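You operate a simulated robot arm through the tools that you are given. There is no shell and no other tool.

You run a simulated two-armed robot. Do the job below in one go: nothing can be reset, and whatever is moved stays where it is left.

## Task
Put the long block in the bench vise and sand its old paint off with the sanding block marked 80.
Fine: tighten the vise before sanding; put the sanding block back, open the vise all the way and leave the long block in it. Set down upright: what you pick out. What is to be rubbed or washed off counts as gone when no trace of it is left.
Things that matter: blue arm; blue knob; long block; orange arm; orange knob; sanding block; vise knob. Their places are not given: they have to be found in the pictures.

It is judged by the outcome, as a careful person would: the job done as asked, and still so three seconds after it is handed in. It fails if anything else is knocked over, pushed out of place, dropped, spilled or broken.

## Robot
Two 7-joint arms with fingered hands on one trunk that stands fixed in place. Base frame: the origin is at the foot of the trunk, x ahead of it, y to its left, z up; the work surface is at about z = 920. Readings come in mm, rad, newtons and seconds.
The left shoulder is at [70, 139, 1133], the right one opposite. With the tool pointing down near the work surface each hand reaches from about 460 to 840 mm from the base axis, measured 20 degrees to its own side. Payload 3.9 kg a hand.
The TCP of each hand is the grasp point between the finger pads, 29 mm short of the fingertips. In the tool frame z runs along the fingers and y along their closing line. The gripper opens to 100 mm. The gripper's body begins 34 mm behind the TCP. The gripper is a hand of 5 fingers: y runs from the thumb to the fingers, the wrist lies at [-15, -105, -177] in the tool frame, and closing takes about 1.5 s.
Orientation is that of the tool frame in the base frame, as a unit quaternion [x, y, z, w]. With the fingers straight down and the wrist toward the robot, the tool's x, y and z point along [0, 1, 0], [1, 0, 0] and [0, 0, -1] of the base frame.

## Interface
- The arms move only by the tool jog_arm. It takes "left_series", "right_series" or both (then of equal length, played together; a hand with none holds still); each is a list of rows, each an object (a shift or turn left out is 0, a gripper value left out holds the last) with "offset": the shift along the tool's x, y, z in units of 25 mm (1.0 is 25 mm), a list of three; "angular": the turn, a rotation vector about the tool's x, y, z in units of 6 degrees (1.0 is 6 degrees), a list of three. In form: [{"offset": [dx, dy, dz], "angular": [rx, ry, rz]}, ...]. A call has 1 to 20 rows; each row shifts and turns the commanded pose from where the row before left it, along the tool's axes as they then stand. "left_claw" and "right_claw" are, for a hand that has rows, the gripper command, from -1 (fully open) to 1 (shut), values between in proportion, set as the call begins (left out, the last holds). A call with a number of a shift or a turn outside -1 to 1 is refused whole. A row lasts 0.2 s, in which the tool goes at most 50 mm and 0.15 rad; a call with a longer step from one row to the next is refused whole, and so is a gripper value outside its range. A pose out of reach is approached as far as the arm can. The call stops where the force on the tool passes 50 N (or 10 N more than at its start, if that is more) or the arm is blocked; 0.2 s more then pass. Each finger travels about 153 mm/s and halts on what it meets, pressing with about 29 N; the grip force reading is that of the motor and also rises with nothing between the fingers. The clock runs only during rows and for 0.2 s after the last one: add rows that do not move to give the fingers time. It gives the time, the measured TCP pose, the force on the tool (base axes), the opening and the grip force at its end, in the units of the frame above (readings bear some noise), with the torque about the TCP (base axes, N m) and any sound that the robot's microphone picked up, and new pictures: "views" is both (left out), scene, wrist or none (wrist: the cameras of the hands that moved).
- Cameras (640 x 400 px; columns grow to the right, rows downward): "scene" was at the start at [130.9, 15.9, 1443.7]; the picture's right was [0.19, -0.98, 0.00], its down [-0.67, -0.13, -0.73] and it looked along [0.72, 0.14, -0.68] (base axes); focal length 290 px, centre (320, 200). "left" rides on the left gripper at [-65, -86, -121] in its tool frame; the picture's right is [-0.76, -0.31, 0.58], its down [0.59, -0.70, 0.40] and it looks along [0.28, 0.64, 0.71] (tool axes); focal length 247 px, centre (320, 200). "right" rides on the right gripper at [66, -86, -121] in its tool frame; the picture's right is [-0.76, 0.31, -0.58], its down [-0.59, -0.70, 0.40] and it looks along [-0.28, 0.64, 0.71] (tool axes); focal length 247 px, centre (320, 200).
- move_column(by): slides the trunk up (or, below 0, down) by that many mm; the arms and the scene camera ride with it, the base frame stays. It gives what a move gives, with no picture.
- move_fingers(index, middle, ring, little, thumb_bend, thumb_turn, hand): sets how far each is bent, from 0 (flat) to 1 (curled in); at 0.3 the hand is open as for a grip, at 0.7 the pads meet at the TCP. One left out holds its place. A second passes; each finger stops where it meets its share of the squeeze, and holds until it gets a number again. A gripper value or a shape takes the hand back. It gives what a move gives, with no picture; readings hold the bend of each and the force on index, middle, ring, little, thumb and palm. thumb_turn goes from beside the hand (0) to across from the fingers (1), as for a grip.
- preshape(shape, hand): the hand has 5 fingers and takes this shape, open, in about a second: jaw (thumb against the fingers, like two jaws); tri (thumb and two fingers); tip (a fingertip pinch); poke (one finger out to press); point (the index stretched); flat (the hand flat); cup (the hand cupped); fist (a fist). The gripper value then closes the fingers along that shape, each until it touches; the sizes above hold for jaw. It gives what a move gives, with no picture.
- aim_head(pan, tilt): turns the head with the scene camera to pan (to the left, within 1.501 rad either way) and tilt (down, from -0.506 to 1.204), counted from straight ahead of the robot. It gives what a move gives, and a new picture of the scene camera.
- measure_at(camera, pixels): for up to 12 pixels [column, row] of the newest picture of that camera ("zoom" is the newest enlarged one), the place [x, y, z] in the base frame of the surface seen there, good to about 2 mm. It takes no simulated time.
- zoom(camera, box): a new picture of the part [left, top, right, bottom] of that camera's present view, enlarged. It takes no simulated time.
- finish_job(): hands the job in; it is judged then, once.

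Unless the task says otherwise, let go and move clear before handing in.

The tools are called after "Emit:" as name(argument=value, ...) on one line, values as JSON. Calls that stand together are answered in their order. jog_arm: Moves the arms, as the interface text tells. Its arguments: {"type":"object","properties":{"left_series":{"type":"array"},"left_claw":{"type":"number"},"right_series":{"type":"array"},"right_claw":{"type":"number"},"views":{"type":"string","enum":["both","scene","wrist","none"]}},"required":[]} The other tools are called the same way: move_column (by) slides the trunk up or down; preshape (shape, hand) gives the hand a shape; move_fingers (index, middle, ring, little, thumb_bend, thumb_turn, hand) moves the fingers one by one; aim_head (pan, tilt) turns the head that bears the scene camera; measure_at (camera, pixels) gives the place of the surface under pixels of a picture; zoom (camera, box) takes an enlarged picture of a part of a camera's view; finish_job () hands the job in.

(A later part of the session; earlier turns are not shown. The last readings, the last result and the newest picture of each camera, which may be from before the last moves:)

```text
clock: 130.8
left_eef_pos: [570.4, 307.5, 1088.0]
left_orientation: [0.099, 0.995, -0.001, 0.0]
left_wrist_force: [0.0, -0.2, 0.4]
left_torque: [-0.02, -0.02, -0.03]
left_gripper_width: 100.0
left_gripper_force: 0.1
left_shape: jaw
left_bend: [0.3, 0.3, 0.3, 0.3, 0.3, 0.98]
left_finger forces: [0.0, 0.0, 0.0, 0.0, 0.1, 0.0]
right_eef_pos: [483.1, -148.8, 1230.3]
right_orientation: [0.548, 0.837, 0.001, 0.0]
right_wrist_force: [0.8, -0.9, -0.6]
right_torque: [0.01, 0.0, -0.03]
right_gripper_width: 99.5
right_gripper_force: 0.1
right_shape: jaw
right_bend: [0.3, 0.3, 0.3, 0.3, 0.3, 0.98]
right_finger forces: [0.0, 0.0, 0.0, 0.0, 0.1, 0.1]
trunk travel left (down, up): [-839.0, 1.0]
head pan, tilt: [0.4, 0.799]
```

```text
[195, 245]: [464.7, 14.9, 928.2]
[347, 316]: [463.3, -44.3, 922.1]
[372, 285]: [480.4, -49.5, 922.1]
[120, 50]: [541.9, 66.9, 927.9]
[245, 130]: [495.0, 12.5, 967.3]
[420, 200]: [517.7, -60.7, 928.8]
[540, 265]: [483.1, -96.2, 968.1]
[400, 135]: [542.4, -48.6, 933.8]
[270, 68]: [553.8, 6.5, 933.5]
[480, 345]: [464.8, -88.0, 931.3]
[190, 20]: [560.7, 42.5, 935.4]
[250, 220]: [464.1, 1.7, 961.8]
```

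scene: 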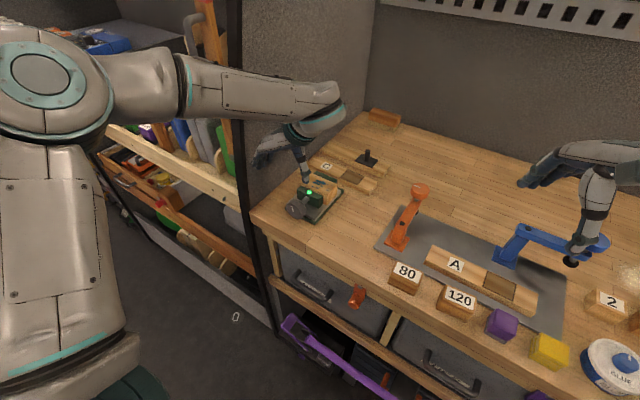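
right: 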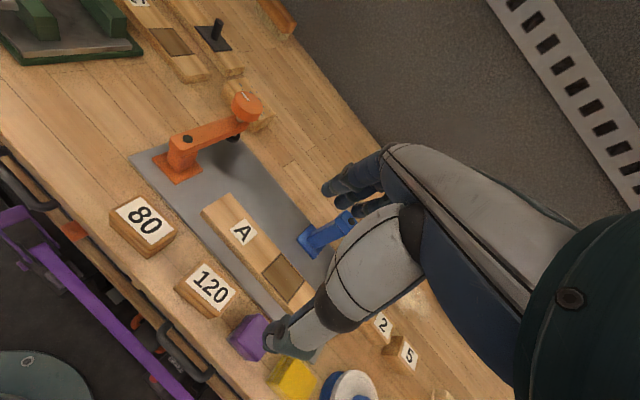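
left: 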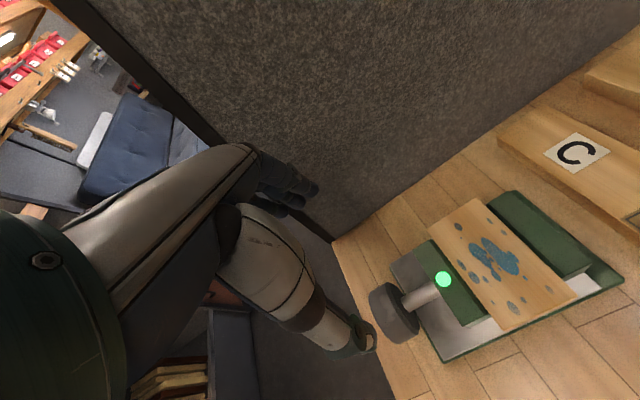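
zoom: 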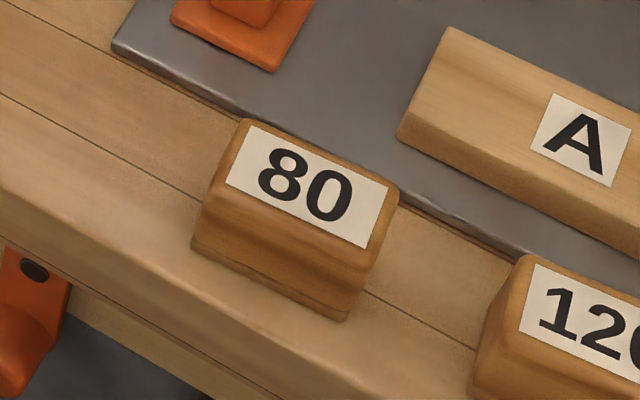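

Sanding block 80: centre (480,-15), ~57×36 mm, top z 967, yaw ~9–10°. I'll bring the left hand to the right at safe height and turn it so it can grip across the block's width.

Emit:
jog_arm(left_series=[{"offset": [0.07, -0.92, -0.31]}, {"offset": [0.07, -0.92, -0.31]}, {"offset": [0.07, -0.92, -0.31]}, {"offset": [0.07, -0.92, -0.31]}, {"offset": [0.07, -0.92, -0.31]}, {"offset": [0.07, -0.92, -0.31]}, {"offset": [0.07, -0.92, -0.31]}, {"offset": [0.07, -0.92, -0.31]}, {}], left_claw=-0.4, views="none")

Emit:
jog_arm(left_series=[{"angular": [0, 0, 0.98]}, {"angular": [0, 0, 0.98]}, {"angular": [0, 0, 0.98]}, {"angular": [0, 0, 0.98]}, {"angular": [0, 0, 0.98]}, {"angular": [0, 0, 0.98]}, {"angular": [0, 0, 0.98]}, {"angular": [0, 0, 0.98]}, {"angular": [0, 0, 0.98]}, {"angular": [0, 0, 0.98]}, {"angular": [0, 0, 0.98]}, {"angular": [0, 0, 0.98]}, {"angular": [0, 0, 0.98]}, {"angular": [0, 0, 0.98]}, {"angular": [0, 0, 0.98]}, {}], views="both")

```text
clock: 132.8
left_eef_pos: [521.2, 127.9, 1151.4]
left_orientation: [0.099, 0.995, -0.001, 0.0]
left_wrist_force: [0.3, 0.5, 0.0]
left_torque: [-0.01, 0.04, 0.01]
left_gripper_width: 70.5
left_gripper_force: 0.1
left_shape: jaw
left_bend: [0.41, 0.35, 0.26, 0.4, 0.3, 0.99]
left_finger forces: [0.1, 0.0, 0.0, 0.1, 0.1, 0.0]
right_eef_pos: [484.2, -149.7, 1228.8]
right_orientation: [0.548, 0.836, 0.001, 0.001]
right_wrist_force: [0.5, -1.0, 0.0]
right_torque: [0.02, -0.03, -0.04]
right_gripper_width: 99.5
right_gripper_force: 0.1
right_shape: jaw
right_bend: [0.3, 0.3, 0.3, 0.3, 0.3, 0.98]
right_finger forces: [0.0, 0.0, 0.0, 0.0, 0.1, 0.0]
trunk travel left (down, up): [-839.0, 1.0]
head pan, tilt: [0.4, 0.799]
```

```text
clock: 136.2
left_eef_pos: [520.7, 127.0, 1150.8]
left_orientation: [0.765, 0.645, -0.001, 0.001]
left_wrist_force: [0.0, -0.5, -0.6]
left_torque: [0.02, 0.03, -0.02]
left_gripper_width: 70.3
left_gripper_force: 0.0
left_shape: jaw
left_bend: [0.41, 0.35, 0.26, 0.4, 0.3, 0.99]
left_finger forces: [0.0, 0.1, 0.0, 0.0, 0.1, 0.0]
right_eef_pos: [483.6, -148.9, 1229.3]
right_orientation: [0.548, 0.836, 0.001, 0.0]
right_wrist_force: [-0.9, 0.2, 0.0]
right_torque: [0.01, 0.03, -0.05]
right_gripper_width: 99.7
right_gripper_force: 0.1
right_shape: jaw
right_bend: [0.3, 0.3, 0.3, 0.3, 0.3, 0.98]
right_finger forces: [0.1, 0.1, 0.0, 0.0, 0.1, 0.0]
trunk travel left (down, up): [-839.0, 1.0]
head pan, tilt: [0.4, 0.799]
```

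scene: 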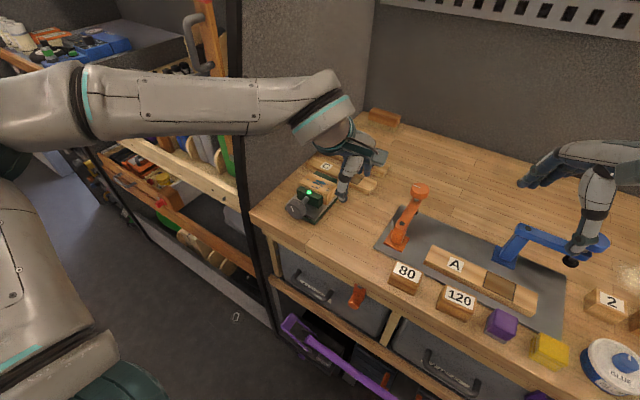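
left: 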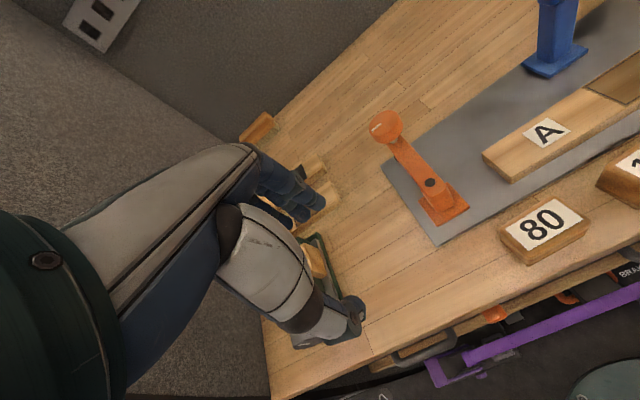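

The left hand is turned; I'll move the right hand farther right out of the way, then bring the left over the sanding block.

Emit:
jog_arm(right_series=[{"angular": [0, 0, 1]}, {"angular": [0, 0, 1]}, {"angular": [0, 0, 1]}, {"angular": [0, 0, 1], "offset": [-0.8, 0, 0]}, {"offset": [-0.9, 0, 0]}, {"offset": [-0.9, 0, 0]}, {"offset": [-0.9, 0, 0]}, {"offset": [-0.9, 0, 0]}], views="none")

Emit:
jog_arm(left_series=[{"offset": [-0.84, -0.093, 0.3]}, {"offset": [-0.84, -0.093, 0.4]}, {"offset": [-0.84, -0.093, 0.4]}, {"offset": [-0.84, -0.093, 0.5]}, {"offset": [-0.84, -0.093, 0.5]}, {"offset": [-0.84, -0.093, 0.5]}, {"offset": [-0.84, -0.093, 0.6]}, {}], views="both")

```text
clock: 138.1
left_eef_pos: [521.3, 127.0, 1151.1]
left_orientation: [0.764, 0.646, -0.001, 0.001]
left_wrist_force: [-0.1, -0.3, 1.0]
left_torque: [0.02, 0.03, -0.04]
left_gripper_width: 70.5
left_gripper_force: 0.0
left_shape: jaw
left_bend: [0.41, 0.35, 0.26, 0.4, 0.3, 0.99]
left_finger forces: [0.0, 0.0, 0.0, 0.0, 0.0, 0.0]
right_eef_pos: [484.1, -261.1, 1227.1]
right_orientation: [0.711, 0.704, 0.001, 0.0]
right_wrist_force: [-0.3, -0.1, -0.4]
right_torque: [0.0, 0.0, 0.01]
right_gripper_width: 99.7
right_gripper_force: 0.0
right_shape: jaw
right_bend: [0.3, 0.3, 0.3, 0.3, 0.3, 0.98]
right_finger forces: [0.1, 0.0, 0.0, 0.1, 0.1, 0.1]
trunk travel left (down, up): [-839.0, 1.0]
head pan, tilt: [0.4, 0.799]
```

```text
clock: 139.8
left_eef_pos: [479.1, -12.0, 1070.3]
left_orientation: [0.764, 0.645, -0.002, 0.0]
left_wrist_force: [-0.6, -0.6, 0.3]
left_torque: [-0.01, 0.01, 0.0]
left_gripper_width: 70.3
left_gripper_force: 0.0
left_shape: jaw
left_bend: [0.41, 0.35, 0.26, 0.4, 0.3, 0.99]
left_finger forces: [0.0, 0.0, 0.0, 0.1, 0.0, 0.0]
right_eef_pos: [484.4, -258.2, 1229.6]
right_orientation: [0.71, 0.704, 0.001, 0.001]
right_wrist_force: [0.1, 0.5, 0.3]
right_torque: [0.01, -0.02, 0.0]
right_gripper_width: 99.7
right_gripper_force: 0.0
right_shape: jaw
right_bend: [0.3, 0.3, 0.3, 0.3, 0.3, 0.98]
right_finger forces: [0.0, 0.0, 0.1, 0.1, 0.1, 0.1]
trunk travel left (down, up): [-839.0, 1.0]
head pan, tilt: [0.4, 0.799]
```

scene: 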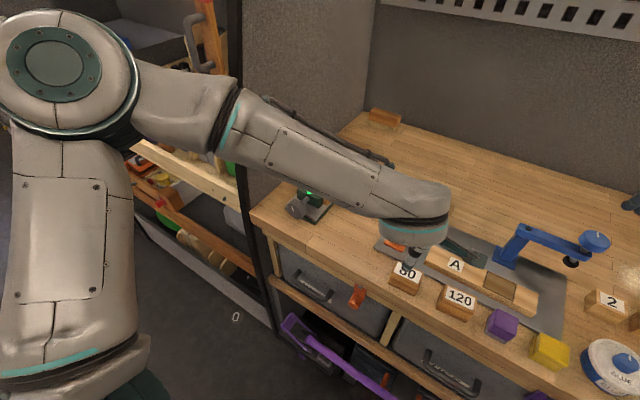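
left: 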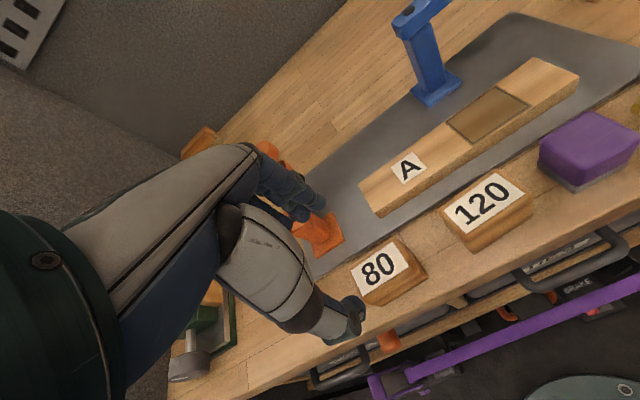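

Hand hovers above the sanding block. Measuring its corners in the wrist view for alignment.

Emit:
zoom(camera="left", box=[300, 210, 460, 330])

Emit:
measure_at(camera="zoom", pixels=[[205, 225], [400, 105], [498, 222], [262, 345], [350, 220], [285, 370], [500, 250], [380, 115], [470, 195], [240, 290], [100, 150], [150, 90]])

```text
3.33 times, centred on (380, 270) of left
```

zoom: 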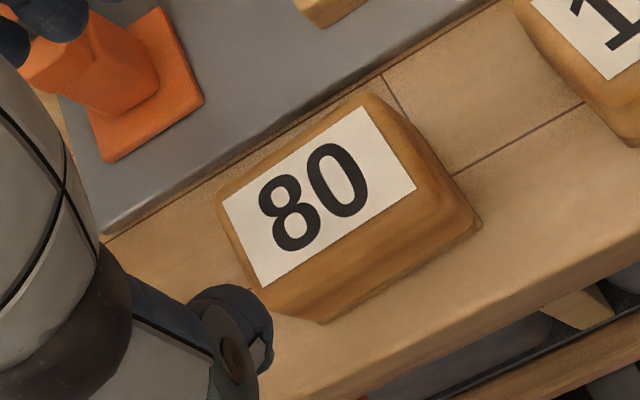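

```text
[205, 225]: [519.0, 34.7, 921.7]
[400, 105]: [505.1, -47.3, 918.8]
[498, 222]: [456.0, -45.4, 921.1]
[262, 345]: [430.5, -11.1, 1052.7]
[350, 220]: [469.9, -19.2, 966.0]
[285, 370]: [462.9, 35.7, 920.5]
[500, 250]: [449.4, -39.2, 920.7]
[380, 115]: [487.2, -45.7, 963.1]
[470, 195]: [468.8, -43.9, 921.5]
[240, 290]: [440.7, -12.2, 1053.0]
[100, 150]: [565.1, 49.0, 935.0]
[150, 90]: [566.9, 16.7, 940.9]
```

Emit:
measure_at(camera="zoom", pixels=[[226, 206], [360, 112], [412, 187], [266, 282], [316, 197], [222, 190], [365, 96], [478, 222], [265, 310], [320, 320]])

```text
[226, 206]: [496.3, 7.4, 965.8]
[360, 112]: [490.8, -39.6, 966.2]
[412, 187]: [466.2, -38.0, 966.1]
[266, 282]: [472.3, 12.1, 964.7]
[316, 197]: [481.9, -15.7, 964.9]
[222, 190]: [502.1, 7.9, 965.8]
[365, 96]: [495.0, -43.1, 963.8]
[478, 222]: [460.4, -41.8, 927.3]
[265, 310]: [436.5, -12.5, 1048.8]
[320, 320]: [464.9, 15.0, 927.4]
```

Label centre is (481.4,-14.5) with yaw 7°. Correcting yaw by 2.7°, centring, and descending to z≈958.

Emit:
jog_arm(left_series=[{"offset": [-0.08, 0.116, 0], "angular": [0, 0, -0.45]}, {"offset": [0, 0, 0.8]}, {"offset": [0, 0, 0.8]}, {"offset": [0, 0, 0.8]}, {"offset": [0, 0, 0.8]}, {}], views="both")

```text
clock: 141.2
left_eef_pos: [482.9, -15.5, 989.1]
left_orientation: [0.749, 0.663, 0.0, 0.001]
left_wrist_force: [0.3, 0.5, 1.1]
left_torque: [0.0, -0.02, -0.02]
left_gripper_width: 70.6
left_gripper_force: 0.1
left_shape: jaw
left_bend: [0.41, 0.35, 0.26, 0.4, 0.3, 0.99]
left_finger forces: [0.0, 0.1, 0.0, 0.1, 0.0, 0.0]
right_eef_pos: [483.1, -260.6, 1229.3]
right_orientation: [0.71, 0.704, 0.0, 0.001]
right_wrist_force: [0.6, 0.0, -0.2]
right_torque: [-0.01, 0.01, -0.01]
right_gripper_width: 99.8
right_gripper_force: 0.1
right_shape: jaw
right_bend: [0.3, 0.3, 0.3, 0.3, 0.3, 0.98]
right_finger forces: [0.0, 0.0, 0.1, 0.1, 0.1, 0.0]
trunk travel left (down, up): [-839.0, 1.0]
head pan, tilt: [0.4, 0.799]
```

scene: 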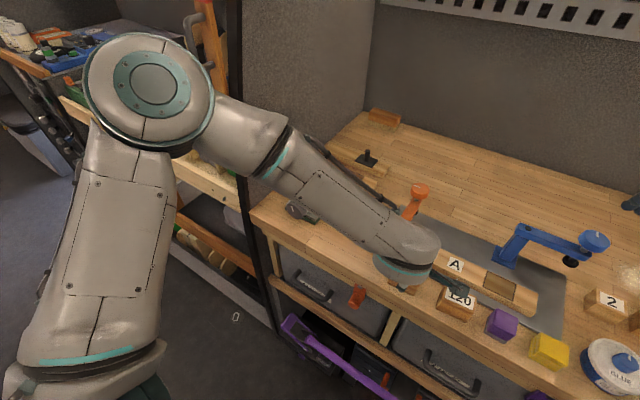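
left: 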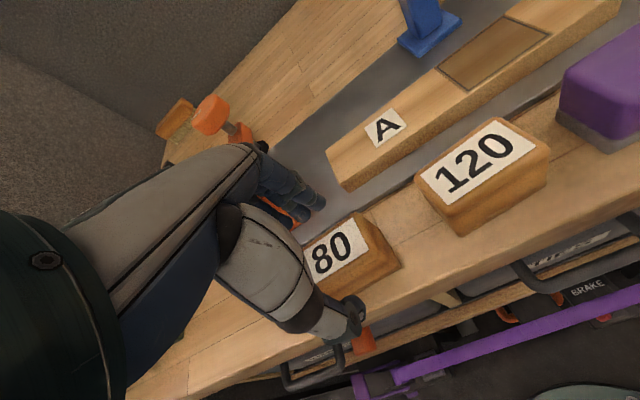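

Fingers straddle the block; measuring the finger tips against the orange base before the last descent.

Emit:
measure_at(camera="left", pixels=[[315, 200], [300, 210], [290, 215], [280, 205], [297, 222], [350, 300], [345, 320], [365, 215], [310, 262]])

```text
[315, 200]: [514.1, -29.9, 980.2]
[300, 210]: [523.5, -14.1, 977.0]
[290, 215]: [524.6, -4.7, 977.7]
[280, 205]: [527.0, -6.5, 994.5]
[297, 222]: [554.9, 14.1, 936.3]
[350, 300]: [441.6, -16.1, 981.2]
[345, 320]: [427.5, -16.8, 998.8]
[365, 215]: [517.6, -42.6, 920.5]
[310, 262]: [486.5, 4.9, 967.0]
```

Clear of the orange base (it begins at x≈550). Descending the last 31 mm and closing.

Emit:
jog_arm(left_series=[{"offset": [0, 0, 0.6]}, {"offset": [0, 0, 0.62]}, {}], views="none")

Emit:
jog_arm(left_series=[{}, {}, {}, {}, {}, {}, {}], left_claw=1, views="both")

```text
clock: 142.1
left_eef_pos: [481.1, -16.0, 960.7]
left_orientation: [0.749, 0.662, -0.001, 0.001]
left_wrist_force: [-0.5, 0.5, -0.3]
left_torque: [0.01, 0.02, -0.01]
left_gripper_width: 70.3
left_gripper_force: 0.2
left_shape: jaw
left_bend: [0.41, 0.35, 0.26, 0.4, 0.3, 0.99]
left_finger forces: [0.0, 0.0, 0.0, 0.0, 0.0, 0.0]
right_eef_pos: [483.9, -259.0, 1229.0]
right_orientation: [0.71, 0.704, 0.0, 0.0]
right_wrist_force: [-0.6, -0.3, 0.0]
right_torque: [-0.02, 0.0, -0.02]
right_gripper_width: 99.7
right_gripper_force: 0.0
right_shape: jaw
right_bend: [0.3, 0.3, 0.3, 0.3, 0.3, 0.98]
right_finger forces: [0.0, 0.1, 0.0, 0.0, 0.0, 0.1]
trunk travel left (down, up): [-839.0, 1.0]
head pan, tilt: [0.4, 0.799]
```

```text
clock: 143.7
left_eef_pos: [482.6, -16.6, 960.4]
left_orientation: [0.749, 0.663, 0.0, 0.001]
left_wrist_force: [-0.2, -0.3, -1.0]
left_torque: [-0.01, 0.0, 0.01]
left_gripper_width: 34.2
left_gripper_force: 28.5
left_shape: jaw
left_bend: [0.47, 0.49, 0.75, 0.55, 0.43, 1.0]
left_finger forces: [15.2, 7.4, 3.2, 0.0, 25.8, 0.0]
right_eef_pos: [484.2, -259.7, 1228.1]
right_orientation: [0.71, 0.704, 0.0, 0.0]
right_wrist_force: [-0.1, 0.3, 0.3]
right_torque: [0.0, 0.0, 0.01]
right_gripper_width: 99.8
right_gripper_force: 0.1
right_shape: jaw
right_bend: [0.3, 0.3, 0.3, 0.3, 0.3, 0.98]
right_finger forces: [0.0, 0.1, 0.1, 0.0, 0.0, 0.1]
trunk travel left (down, up): [-839.0, 1.0]
head pan, tilt: [0.4, 0.799]
```

scene: 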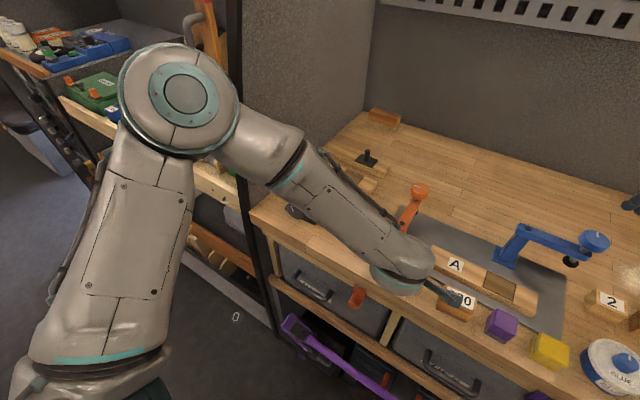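
left: 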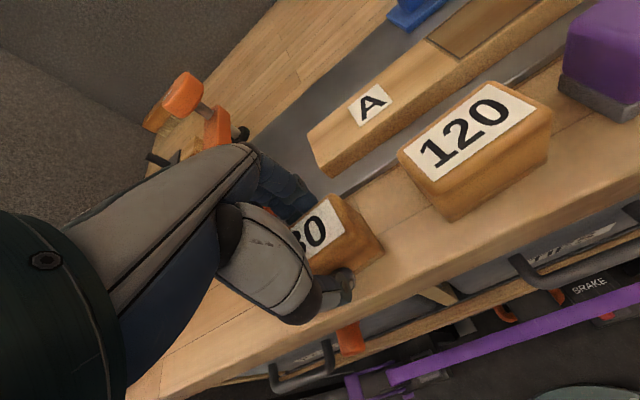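

The sanding block is gripped (34 mm, 28.5 N) at TCP (482,-16,960). Lifting it straight up and carrying it left toward the vise.

Emit:
jog_arm(left_series=[{"offset": [0, 0, -0.4]}, {"offset": [0, 0, -0.8]}, {"offset": [0, 0, -1]}, {"offset": [0, 0, -1]}, {"offset": [0, 0, -1]}, {"offset": [0.9, 0, -0.3]}, {"offset": [1, 0, 0]}, {"offset": [1, 0, 0]}, {"offset": [1, 0, 0]}, {"offset": [1, 0, 0]}, {"offset": [1, 0.5, 0]}, {"offset": [1, 0.5, 0]}, {"offset": [1, 0.7, 0]}, {"offset": [1, 0.7, 0], "angular": [0, 0, 0.3]}, {"offset": [1, 0.8, 0], "angular": [0, 0, 0.3]}, {}], views="both")

```text
clock: 147.1
left_eef_pos: [590.1, 222.0, 1072.5]
left_orientation: [0.769, 0.639, 0.0, 0.0]
left_wrist_force: [-0.9, -0.5, -0.6]
left_torque: [0.04, 0.02, -0.04]
left_gripper_width: 34.3
left_gripper_force: 29.0
left_shape: jaw
left_bend: [0.47, 0.5, 0.75, 0.55, 0.43, 1.0]
left_finger forces: [15.3, 7.4, 3.3, 0.1, 26.1, 0.0]
right_eef_pos: [483.2, -260.0, 1228.6]
right_orientation: [0.71, 0.704, 0.002, 0.0]
right_wrist_force: [0.3, -1.1, -0.1]
right_torque: [0.01, -0.01, 0.01]
right_gripper_width: 99.8
right_gripper_force: 0.1
right_shape: jaw
right_bend: [0.3, 0.3, 0.3, 0.3, 0.3, 0.98]
right_finger forces: [0.0, 0.1, 0.1, 0.0, 0.0, 0.0]
trunk travel left (down, up): [-839.0, 1.0]
head pan, tilt: [0.4, 0.799]
```

scene: 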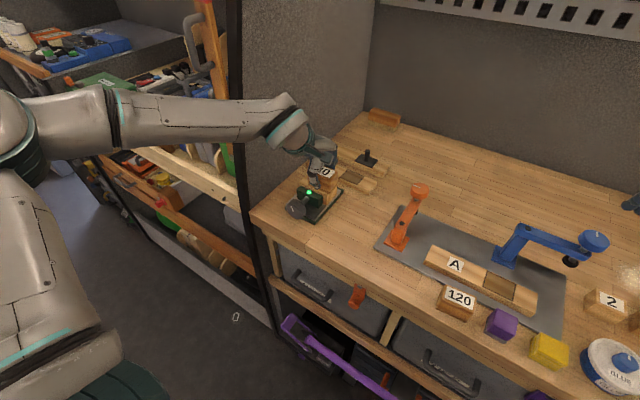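
left: 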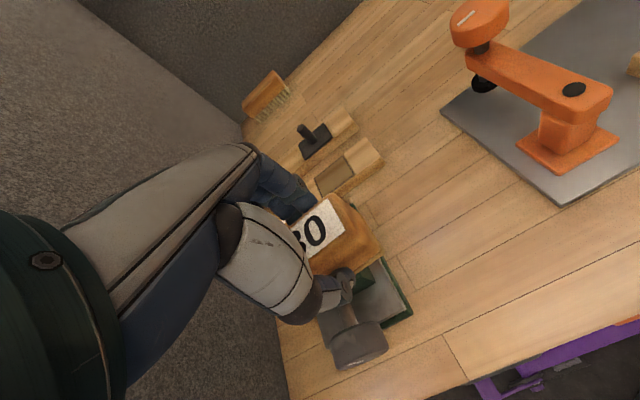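

Held securely, yaw now -10.5°. Moving over the long block.

Emit:
jog_arm(left_series=[{"offset": [0.617, 0.72, 0]}, {"offset": [0.617, 0.72, 0]}, {"offset": [0.617, 0.72, 0]}, {"offset": [0, 0, 0.8]}, {}], views="both")

Emit:
zoom(camera="scene", box=[265, 140, 365, 230])

Emit:
zoom(camera="left", box=[240, 130, 480, 360])

```text
clock: 148.2
left_eef_pos: [653.0, 254.0, 1052.5]
left_orientation: [0.769, 0.639, -0.001, 0.001]
left_wrist_force: [-0.3, 0.8, -1.6]
left_torque: [0.01, 0.0, 0.01]
left_gripper_width: 34.1
left_gripper_force: 29.2
left_shape: jaw
left_bend: [0.47, 0.5, 0.75, 0.55, 0.43, 1.0]
left_finger forces: [15.4, 7.4, 3.4, 0.0, 26.0, 0.0]
right_eef_pos: [483.9, -258.4, 1229.3]
right_orientation: [0.71, 0.704, 0.001, 0.0]
right_wrist_force: [-1.0, -0.4, 0.1]
right_torque: [0.01, -0.02, 0.0]
right_gripper_width: 99.8
right_gripper_force: 0.0
right_shape: jaw
right_bend: [0.3, 0.3, 0.3, 0.3, 0.3, 0.98]
right_finger forces: [0.0, 0.0, 0.0, 0.0, 0.0, 0.0]
trunk travel left (down, up): [-839.0, 1.0]
head pan, tilt: [0.4, 0.799]
```

scene: 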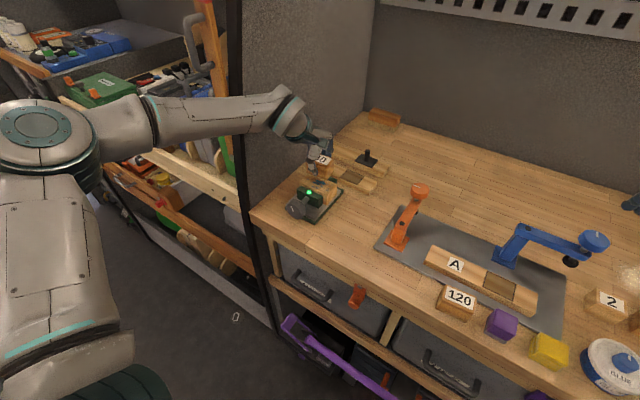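
left: 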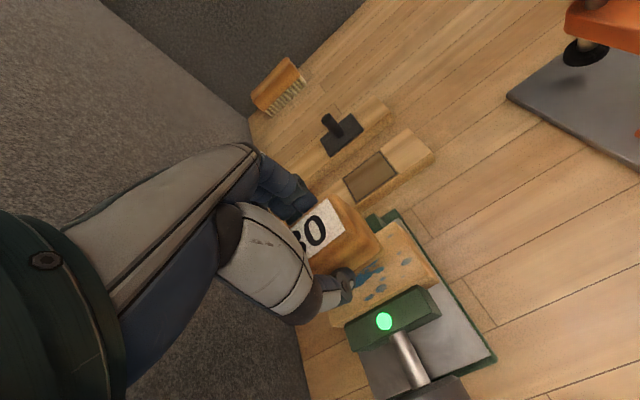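

```text
4.44 times, centred on (315, 185) of scene
```

zoom: 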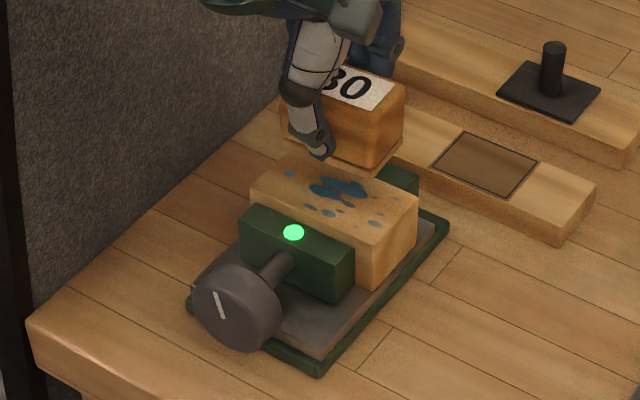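

```text
1.74 times, centred on (360, 245) of left
```

zoom: 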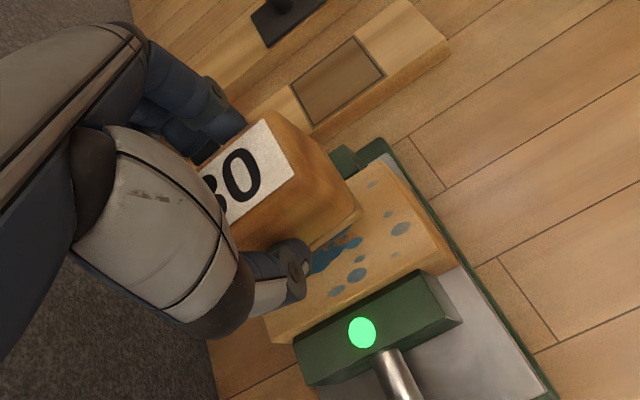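

Measuring the long block's current top corners to plan the strokes.

Emit:
measure_at(camera="scene", pixels=[[336, 185], [326.5, 194], [300.5, 182], [318, 186], [330, 178], [305, 177], [308, 192]])

Emit:
measure_at(camera="zoom", pixels=[[385, 165], [450, 255], [270, 335], [400, 230], [330, 295], [360, 205], [262, 120], [345, 215], [300, 150]])

```text
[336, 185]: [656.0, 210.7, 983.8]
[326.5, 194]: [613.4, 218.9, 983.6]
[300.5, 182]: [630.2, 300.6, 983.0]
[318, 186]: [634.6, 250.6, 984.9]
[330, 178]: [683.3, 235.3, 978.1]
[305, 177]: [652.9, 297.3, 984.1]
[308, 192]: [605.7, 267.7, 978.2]
```

```text
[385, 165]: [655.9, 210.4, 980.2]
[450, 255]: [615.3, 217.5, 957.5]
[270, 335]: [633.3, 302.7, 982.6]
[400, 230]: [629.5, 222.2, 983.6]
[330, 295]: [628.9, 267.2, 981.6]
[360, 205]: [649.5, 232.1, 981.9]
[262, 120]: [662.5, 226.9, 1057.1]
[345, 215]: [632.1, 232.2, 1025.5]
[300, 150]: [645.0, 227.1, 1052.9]
```

The block top is at z≈983.5, centre about (644,256); the sanding face is 40 mm below TCP, so contact is expected near TCP z 1023. Centring and lowering gently.

Emit:
jog_arm(left_series=[{"offset": [0, -0.34, 0]}, {"offset": [0, 0, 0.5]}, {"offset": [0, 0, 0.4]}, {"offset": [0, 0, 0.12]}, {"offset": [0, 0, 0.06]}, {"offset": [0, 0, 0.04]}, {}], views="both")

```text
clock: 149.8
left_eef_pos: [644.6, 256.4, 1024.2]
left_orientation: [0.769, 0.64, 0.0, 0.001]
left_wrist_force: [0.6, -0.3, -0.9]
left_torque: [0.01, -0.01, 0.0]
left_gripper_width: 34.6
left_gripper_force: 29.0
left_shape: jaw
left_bend: [0.47, 0.5, 0.75, 0.55, 0.43, 1.0]
left_finger forces: [15.3, 7.3, 3.2, 0.0, 26.0, 0.0]
right_eef_pos: [484.6, -259.2, 1228.2]
right_orientation: [0.71, 0.704, 0.001, 0.001]
right_wrist_force: [-0.4, 0.6, -0.5]
right_torque: [0.01, 0.02, 0.02]
right_gripper_width: 99.8
right_gripper_force: 0.0
right_shape: jaw
right_bend: [0.3, 0.3, 0.3, 0.3, 0.3, 0.98]
right_finger forces: [0.0, 0.0, 0.0, 0.1, 0.1, 0.1]
trunk travel left (down, up): [-839.0, 1.0]
head pan, tilt: [0.4, 0.799]
```

scene: 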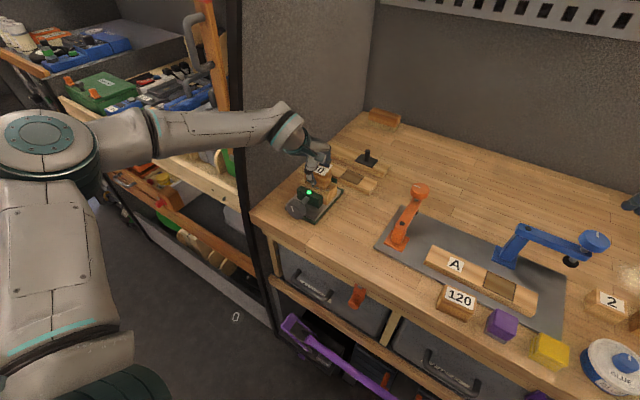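
left: 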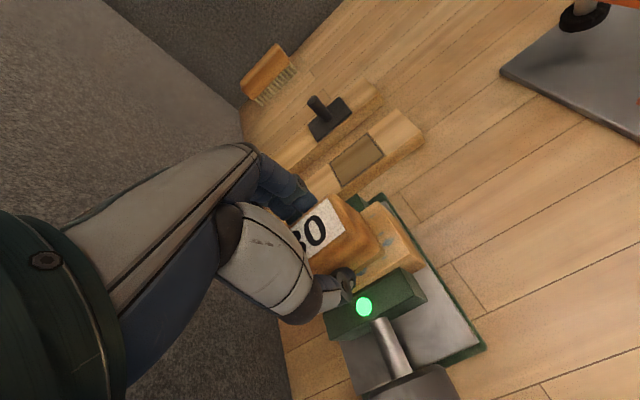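

Not yet in contact (force ≈ weight). Lowering in 1 mm steps.

Emit:
jog_arm(left_series=[{"offset": [0, 0, 0.04]}, {"offset": [0, 0, 0.04]}, {"offset": [0, 0, 0.04]}, {}], views="none")

```text
clock: 150.8
left_eef_pos: [646.2, 256.4, 1021.9]
left_orientation: [0.769, 0.639, -0.001, 0.0]
left_wrist_force: [0.2, 0.3, 0.1]
left_torque: [-0.01, 0.0, 0.01]
left_gripper_width: 34.5
left_gripper_force: 28.5
left_shape: jaw
left_bend: [0.47, 0.5, 0.75, 0.55, 0.43, 1.0]
left_finger forces: [15.4, 7.5, 3.5, 0.0, 26.1, 0.0]
right_eef_pos: [484.2, -258.6, 1228.1]
right_orientation: [0.711, 0.704, 0.001, 0.0]
right_wrist_force: [0.2, 0.6, 0.5]
right_torque: [0.0, 0.01, 0.01]
right_gripper_width: 100.0
right_gripper_force: 0.0
right_shape: jaw
right_bend: [0.3, 0.3, 0.3, 0.3, 0.3, 0.98]
right_finger forces: [0.0, 0.0, 0.1, 0.0, 0.0, 0.0]
trunk travel left (down, up): [-839.0, 1.0]
head pan, tilt: [0.4, 0.799]
```

Emit:
jog_arm(left_series=[{"offset": [0, 0, 0.04]}, {"offset": [0, 0, 0.04]}, {}], views="none")

```text
clock: 151.7
left_eef_pos: [646.7, 256.2, 1020.7]
left_orientation: [0.769, 0.64, 0.0, 0.001]
left_wrist_force: [2.4, 0.3, 5.9]
left_torque: [0.02, -0.09, 0.0]
left_gripper_width: 34.3
left_gripper_force: 29.3
left_shape: jaw
left_bend: [0.47, 0.5, 0.75, 0.55, 0.42, 1.0]
left_finger forces: [16.7, 8.3, 3.9, 0.1, 26.8, 0.1]
right_eef_pos: [483.4, -258.4, 1230.1]
right_orientation: [0.71, 0.704, 0.001, -0.001]
right_wrist_force: [-1.0, -0.3, -0.4]
right_torque: [0.0, -0.03, -0.03]
right_gripper_width: 99.9
right_gripper_force: 0.1
right_shape: jaw
right_bend: [0.3, 0.3, 0.3, 0.3, 0.3, 0.98]
right_finger forces: [0.0, 0.0, 0.0, 0.1, 0.0, 0.1]
trunk travel left (down, up): [-839.0, 1.0]
head pan, tilt: [0.4, 0.799]
```

Contact with ~6 N. Pressing slightly more and rubbing back and forth along the block.

Emit:
jog_arm(left_series=[{"offset": [0, 0, 0.05]}, {"offset": [0.5, 0, 0]}, {"offset": [0.5, 0, 0]}, {"offset": [-0.5, 0, 0]}, {"offset": [-0.5, 0, 0]}, {"offset": [-0.5, 0, 0]}, {"offset": [-0.5, 0, 0]}, {"offset": [0.5, 0, 0]}, {"offset": [0.5, 0, 0]}, {"offset": [0.5, 0, 0]}, {"offset": [0.5, 0, 0]}, {"offset": [-0.5, 0, 0]}, {"offset": [-0.5, 0, 0]}, {"offset": [-0.5, 0, 0]}, {"offset": [-0.5, 0, 0]}], views="both")

Emit:
zoom(camera="scene", box=[265, 140, 365, 230])

```text
clock: 154.8
left_eef_pos: [639.2, 232.6, 1019.3]
left_orientation: [0.768, 0.64, 0.0, 0.002]
left_wrist_force: [2.1, 7.9, 21.1]
left_torque: [0.11, -0.12, 0.02]
left_gripper_width: 35.8
left_gripper_force: 29.2
left_shape: jaw
left_bend: [0.47, 0.5, 0.74, 0.55, 0.41, 1.0]
left_finger forces: [19.0, 9.7, 4.5, 0.0, 31.1, 0.0]
right_eef_pos: [481.6, -259.1, 1229.9]
right_orientation: [0.711, 0.703, 0.001, 0.001]
right_wrist_force: [0.8, 0.1, -0.4]
right_torque: [0.01, 0.01, 0.03]
right_gripper_width: 99.9
right_gripper_force: 0.0
right_shape: jaw
right_bend: [0.3, 0.3, 0.3, 0.3, 0.3, 0.98]
right_finger forces: [0.1, 0.0, 0.0, 0.0, 0.0, 0.1]
trunk travel left (down, up): [-839.0, 1.0]
head pan, tilt: [0.4, 0.799]
```

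scene: 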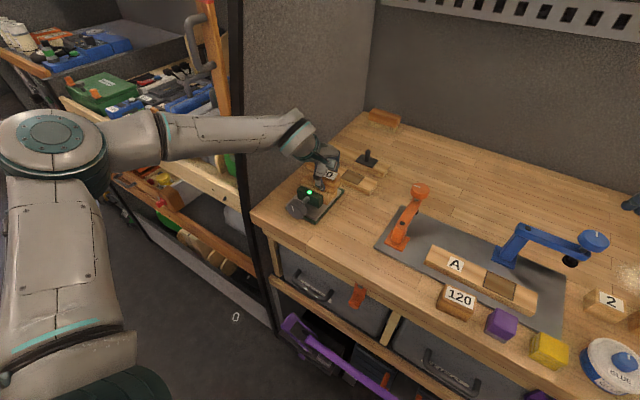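
left: 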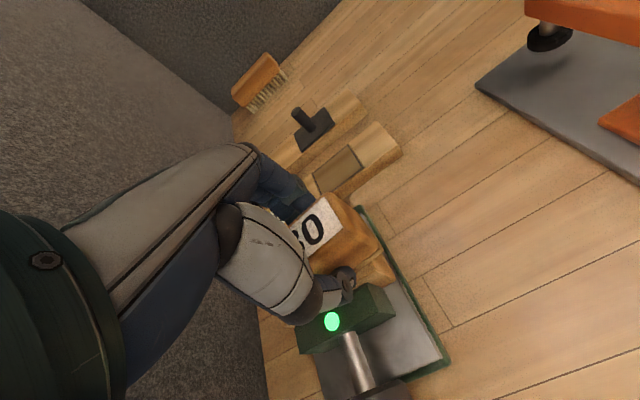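

```text
4.44 times, centred on (315, 185) of scene
```

zoom: 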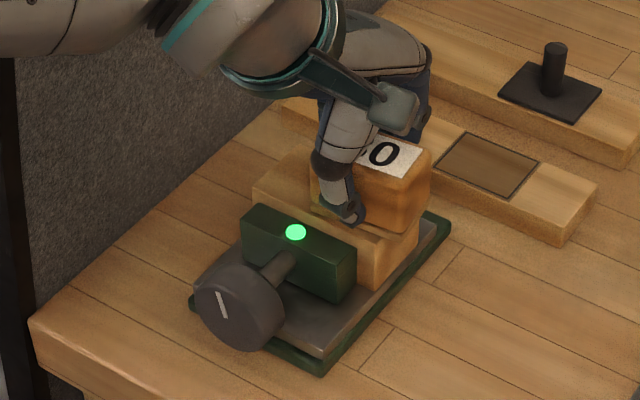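

Fz is 21 N, and the visible left part already looks clean. Easing pressure slightly and rubbing with offsets toward both jaws.

Emit:
jog_arm(left_series=[{"offset": [0, 0.3, -0.05]}, {"offset": [0.5, 0, 0]}, {"offset": [0.5, 0, 0]}, {"offset": [0.5, 0, 0]}, {"offset": [0.5, 0, 0]}, {"offset": [-0.5, 0, 0]}, {"offset": [-0.5, 0, 0]}, {"offset": [-0.5, 0, 0]}, {"offset": [-0.5, 0, 0]}, {"offset": [0, -0.6, 0]}, {"offset": [0.5, 0, 0]}, {"offset": [0.5, 0, 0]}, {"offset": [0.5, 0, 0]}, {"offset": [0.5, 0, 0]}, {"offset": [-0.5, 0, 0]}, {"offset": [-0.5, 0, 0]}, {"offset": [-0.5, 0, 0]}, {"offset": [-0.5, 0, 0]}, {"offset": [0, 0.3, 0]}, {}], views="both")

```text
clock: 159.1
left_eef_pos: [639.8, 230.9, 1020.1]
left_orientation: [0.769, 0.639, -0.001, 0.001]
left_wrist_force: [-2.3, -0.7, 3.7]
left_torque: [-0.03, 0.03, -0.01]
left_gripper_width: 35.7
left_gripper_force: 29.0
left_shape: jaw
left_bend: [0.47, 0.5, 0.74, 0.55, 0.41, 0.98]
left_finger forces: [16.4, 7.4, 3.5, 0.1, 29.1, 0.0]
right_eef_pos: [482.2, -261.1, 1229.0]
right_orientation: [0.71, 0.704, 0.001, 0.0]
right_wrist_force: [0.2, 0.0, 0.5]
right_torque: [0.0, -0.01, -0.03]
right_gripper_width: 99.7
right_gripper_force: 0.1
right_shape: jaw
right_bend: [0.3, 0.3, 0.3, 0.3, 0.3, 0.98]
right_finger forces: [0.0, 0.0, 0.1, 0.1, 0.0, 0.0]
trunk travel left (down, up): [-839.0, 1.0]
head pan, tilt: [0.4, 0.799]
```

scene: 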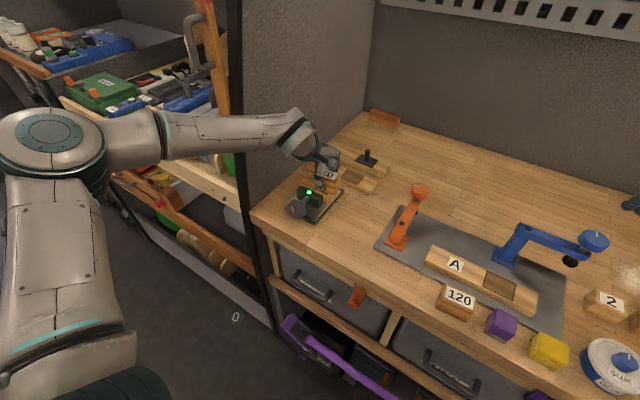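
left: 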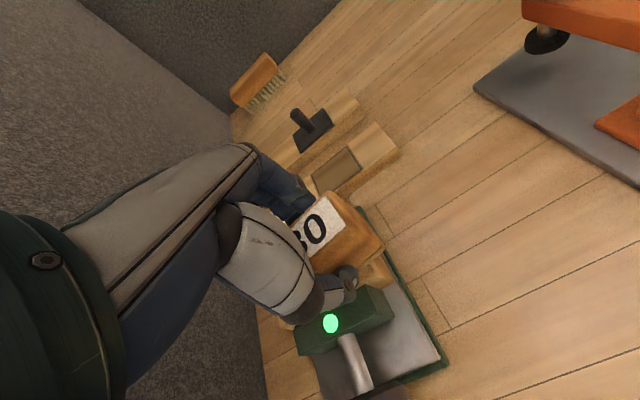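

Lifting the sanding block and moving it aside to inspect the surface.

Emit:
jog_arm(left_series=[{"offset": [0, 0, -0.5]}, {"offset": [0, 0, -1]}, {"offset": [0, 0, -1]}, {"offset": [-1, -0.2, 0]}, {"offset": [-1, -0.2, 0]}, {"offset": [-1, -0.2, 0]}, {"offset": [-1, -0.2, 0]}, {}], views="both")

Emit:
zoom(camera="scene", box=[275, 160, 355, 230])

```text
clock: 160.8
left_eef_pos: [603.0, 137.1, 1081.3]
left_orientation: [0.768, 0.64, -0.002, 0.002]
left_wrist_force: [-0.6, 0.0, -0.8]
left_torque: [-0.01, 0.0, 0.0]
left_gripper_width: 35.4
left_gripper_force: 29.2
left_shape: jaw
left_bend: [0.47, 0.5, 0.74, 0.55, 0.41, 0.98]
left_finger forces: [16.7, 7.5, 3.7, 0.0, 27.8, 0.0]
right_eef_pos: [484.1, -258.2, 1228.5]
right_orientation: [0.711, 0.704, 0.0, 0.001]
right_wrist_force: [-0.1, -1.0, -0.1]
right_torque: [0.01, -0.03, -0.01]
right_gripper_width: 99.9
right_gripper_force: 0.1
right_shape: jaw
right_bend: [0.3, 0.3, 0.3, 0.3, 0.3, 0.98]
right_finger forces: [0.0, 0.0, 0.1, 0.0, 0.0, 0.0]
trunk travel left (down, up): [-839.0, 1.0]
head pan, tilt: [0.4, 0.799]
```

scene: 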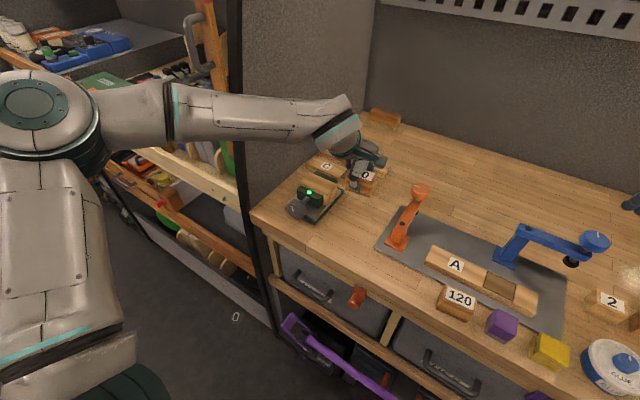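
left: 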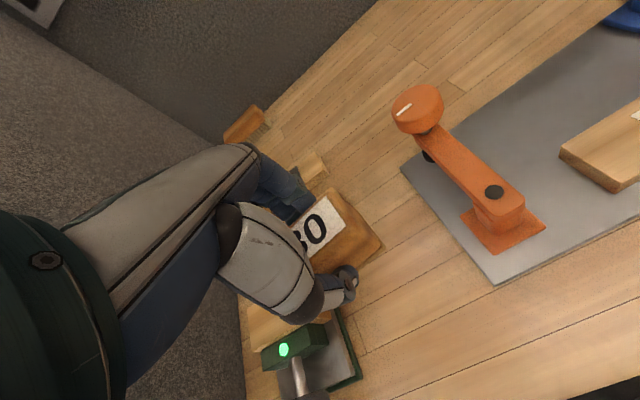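

```text
5.71 times, centred on (315, 195) of scene
```

zoom: 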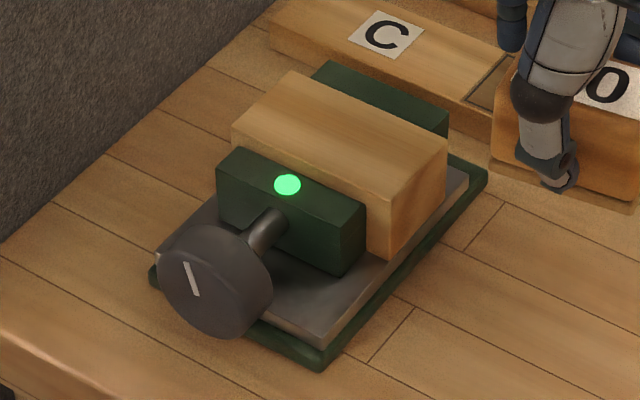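

The top looks clean. Zooming closer to make sure no trace remains.

Emit:
zoom(camera="scene", box=[300, 165, 336, 195])

Emit:
zoom(camera="left", box=[230, 280, 380, 400])

```text
13.33 times, centred on (318, 180) of scene
```

zoom: 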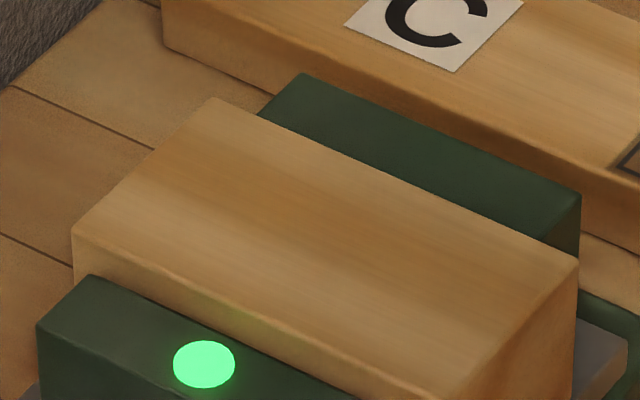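

```text
3.33 times, centred on (305, 340) of left
```

zoom: 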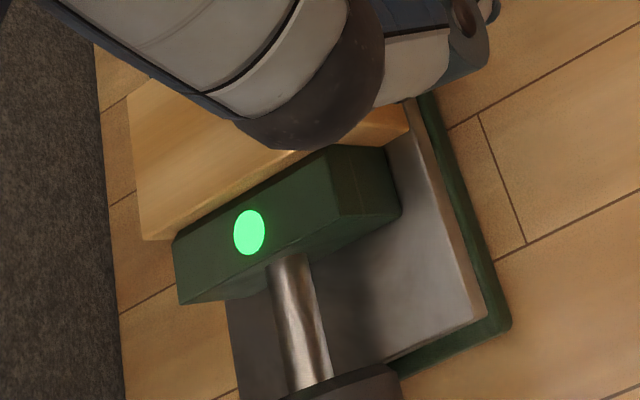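

No trace of paint is left. Carrying the sanding block back the way it came, above its original spot.

Emit:
jog_arm(left_series=[{"offset": [-0.166, -0.888, 0]}, {"offset": [-0.166, -0.888, 0]}, {"offset": [-0.166, -0.888, 0]}, {"offset": [-0.166, -0.888, 0]}, {"offset": [-0.166, -0.888, 0]}, {"angular": [0, 0, -0.6]}, {"offset": [-0.877, 0.064, 0]}, {"offset": [-0.877, 0.064, 0]}, {"offset": [-0.877, 0.064, 0]}, {"offset": [-0.877, 0.064, 0]}, {"offset": [-0.877, 0.064, 0]}, {"offset": [-0.877, 0.064, 0]}, {"offset": [-0.877, 0.064, 0]}, {}], views="both")

```text
clock: 163.8
left_eef_pos: [482.6, -16.8, 1082.0]
left_orientation: [0.748, 0.664, -0.002, 0.0]
left_wrist_force: [-0.2, 0.1, -0.7]
left_torque: [0.0, -0.02, 0.01]
left_gripper_width: 35.5
left_gripper_force: 29.2
left_shape: jaw
left_bend: [0.47, 0.5, 0.74, 0.55, 0.41, 0.98]
left_finger forces: [16.6, 7.4, 3.5, 0.1, 27.5, 0.0]
right_eef_pos: [485.0, -258.2, 1229.0]
right_orientation: [0.71, 0.704, 0.0, 0.0]
right_wrist_force: [-0.2, -0.2, 0.6]
right_torque: [0.01, -0.01, 0.03]
right_gripper_width: 99.9
right_gripper_force: 0.0
right_shape: jaw
right_bend: [0.3, 0.3, 0.3, 0.3, 0.3, 0.98]
right_finger forces: [0.1, 0.0, 0.0, 0.0, 0.1, 0.0]
trunk travel left (down, up): [-839.0, 1.0]
head pan, tilt: [0.4, 0.799]
```

scene: 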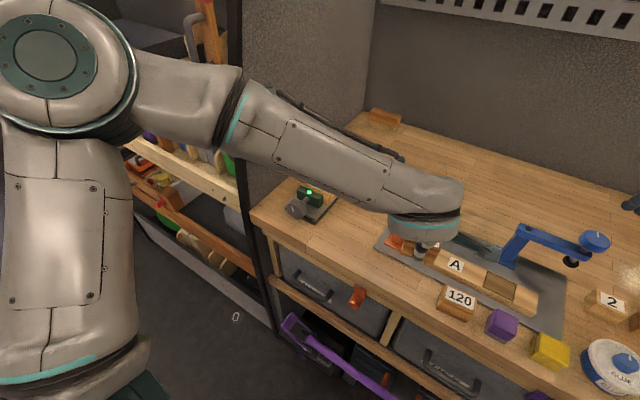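
left: 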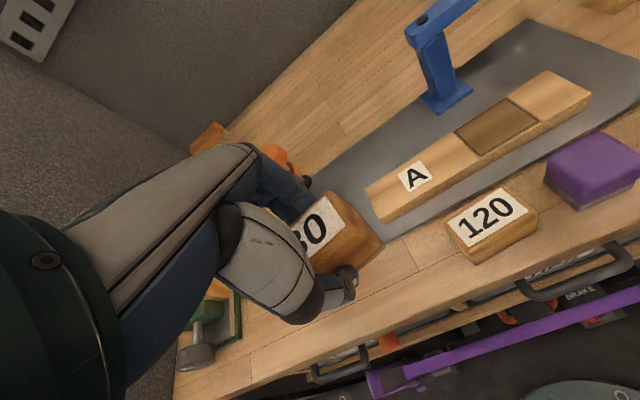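

Directly above the original spot (482.6,-16.8). Lowering 118 mm, then gently to contact.

Emit:
jog_arm(left_series=[{"offset": [0, 0, 1]}, {"offset": [0, 0, 1]}, {"offset": [0, 0, 1]}, {"offset": [0, 0, 1]}, {"offset": [0, 0, 0.6]}, {"offset": [0, 0, 0.1]}, {}], views="both")

```text
clock: 165.4
left_eef_pos: [482.1, -17.2, 964.2]
left_orientation: [0.748, 0.664, -0.001, 0.001]
left_wrist_force: [-0.1, -0.3, -2.0]
left_torque: [-0.02, -0.02, 0.02]
left_gripper_width: 35.1
left_gripper_force: 29.3
left_shape: jaw
left_bend: [0.47, 0.5, 0.74, 0.55, 0.41, 0.98]
left_finger forces: [16.4, 7.3, 3.5, 0.0, 27.2, 0.1]
right_eef_pos: [485.0, -259.1, 1228.2]
right_orientation: [0.71, 0.704, 0.0, 0.0]
right_wrist_force: [-0.8, -0.6, -0.1]
right_torque: [0.02, -0.02, 0.0]
right_gripper_width: 99.9
right_gripper_force: 0.1
right_shape: jaw
right_bend: [0.3, 0.3, 0.3, 0.3, 0.3, 0.98]
right_finger forces: [0.1, 0.0, 0.1, 0.0, 0.0, 0.1]
trunk travel left (down, up): [-839.0, 1.0]
head pan, tilt: [0.4, 0.799]
```

scene: 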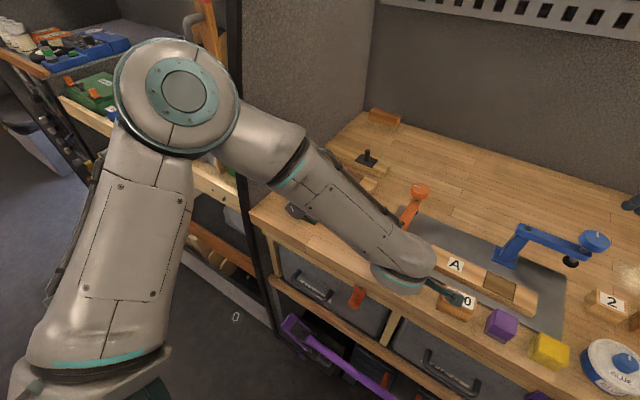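
left: 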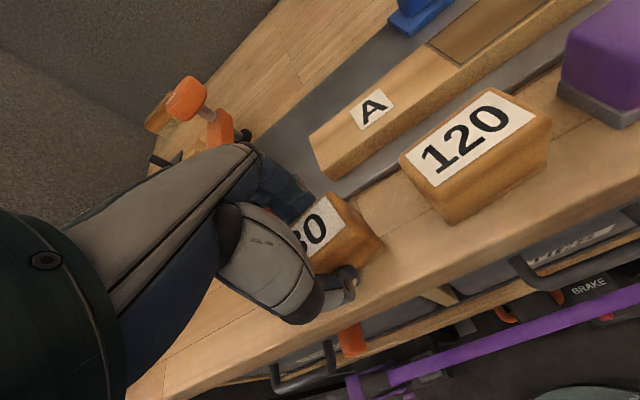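

Emit:
jog_arm(left_series=[{"offset": [0, 0, 0.05]}, {"offset": [0, 0, 0.04]}, {"offset": [0, 0, 0.04]}, {}], views="none")

```text
clock: 166.4
left_eef_pos: [483.1, -18.0, 962.3]
left_orientation: [0.748, 0.663, -0.002, 0.0]
left_wrist_force: [0.0, 0.2, 0.5]
left_torque: [0.01, -0.01, -0.01]
left_gripper_width: 35.6
left_gripper_force: 28.8
left_shape: jaw
left_bend: [0.47, 0.5, 0.74, 0.55, 0.41, 0.98]
left_finger forces: [16.4, 7.3, 3.4, 0.0, 27.2, 0.0]
right_eef_pos: [484.7, -258.5, 1228.1]
right_orientation: [0.71, 0.704, 0.001, 0.0]
right_wrist_force: [-0.1, 0.8, 0.0]
right_torque: [-0.02, 0.04, 0.0]
right_gripper_width: 99.9
right_gripper_force: 0.0
right_shape: jaw
right_bend: [0.3, 0.3, 0.3, 0.3, 0.3, 0.98]
right_finger forces: [0.0, 0.1, 0.0, 0.0, 0.0, 0.0]
trunk travel left (down, up): [-839.0, 1.0]
head pan, tilt: [0.4, 0.799]
```

Emit:
jog_arm(left_series=[{"offset": [0, 0, 0.04]}, {"offset": [0, 0, 0.04]}, {}], views="none")

```text
clock: 167.2
left_eef_pos: [483.6, -17.7, 960.2]
left_orientation: [0.748, 0.663, -0.001, 0.001]
left_wrist_force: [0.6, -0.5, -1.2]
left_torque: [-0.02, 0.01, -0.02]
left_gripper_width: 35.4
left_gripper_force: 28.9
left_shape: jaw
left_bend: [0.47, 0.5, 0.74, 0.55, 0.41, 0.98]
left_finger forces: [16.4, 7.3, 3.5, 0.1, 27.2, 0.0]
right_eef_pos: [483.6, -258.4, 1228.4]
right_orientation: [0.71, 0.704, 0.0, 0.0]
right_wrist_force: [-0.2, 0.0, 0.0]
right_torque: [-0.01, -0.05, -0.01]
right_gripper_width: 99.8
right_gripper_force: 0.0
right_shape: jaw
right_bend: [0.3, 0.3, 0.3, 0.3, 0.3, 0.98]
right_finger forces: [0.1, 0.0, 0.0, 0.0, 0.0, 0.1]
trunk travel left (down, up): [-839.0, 1.0]
head pan, tilt: [0.4, 0.799]
```

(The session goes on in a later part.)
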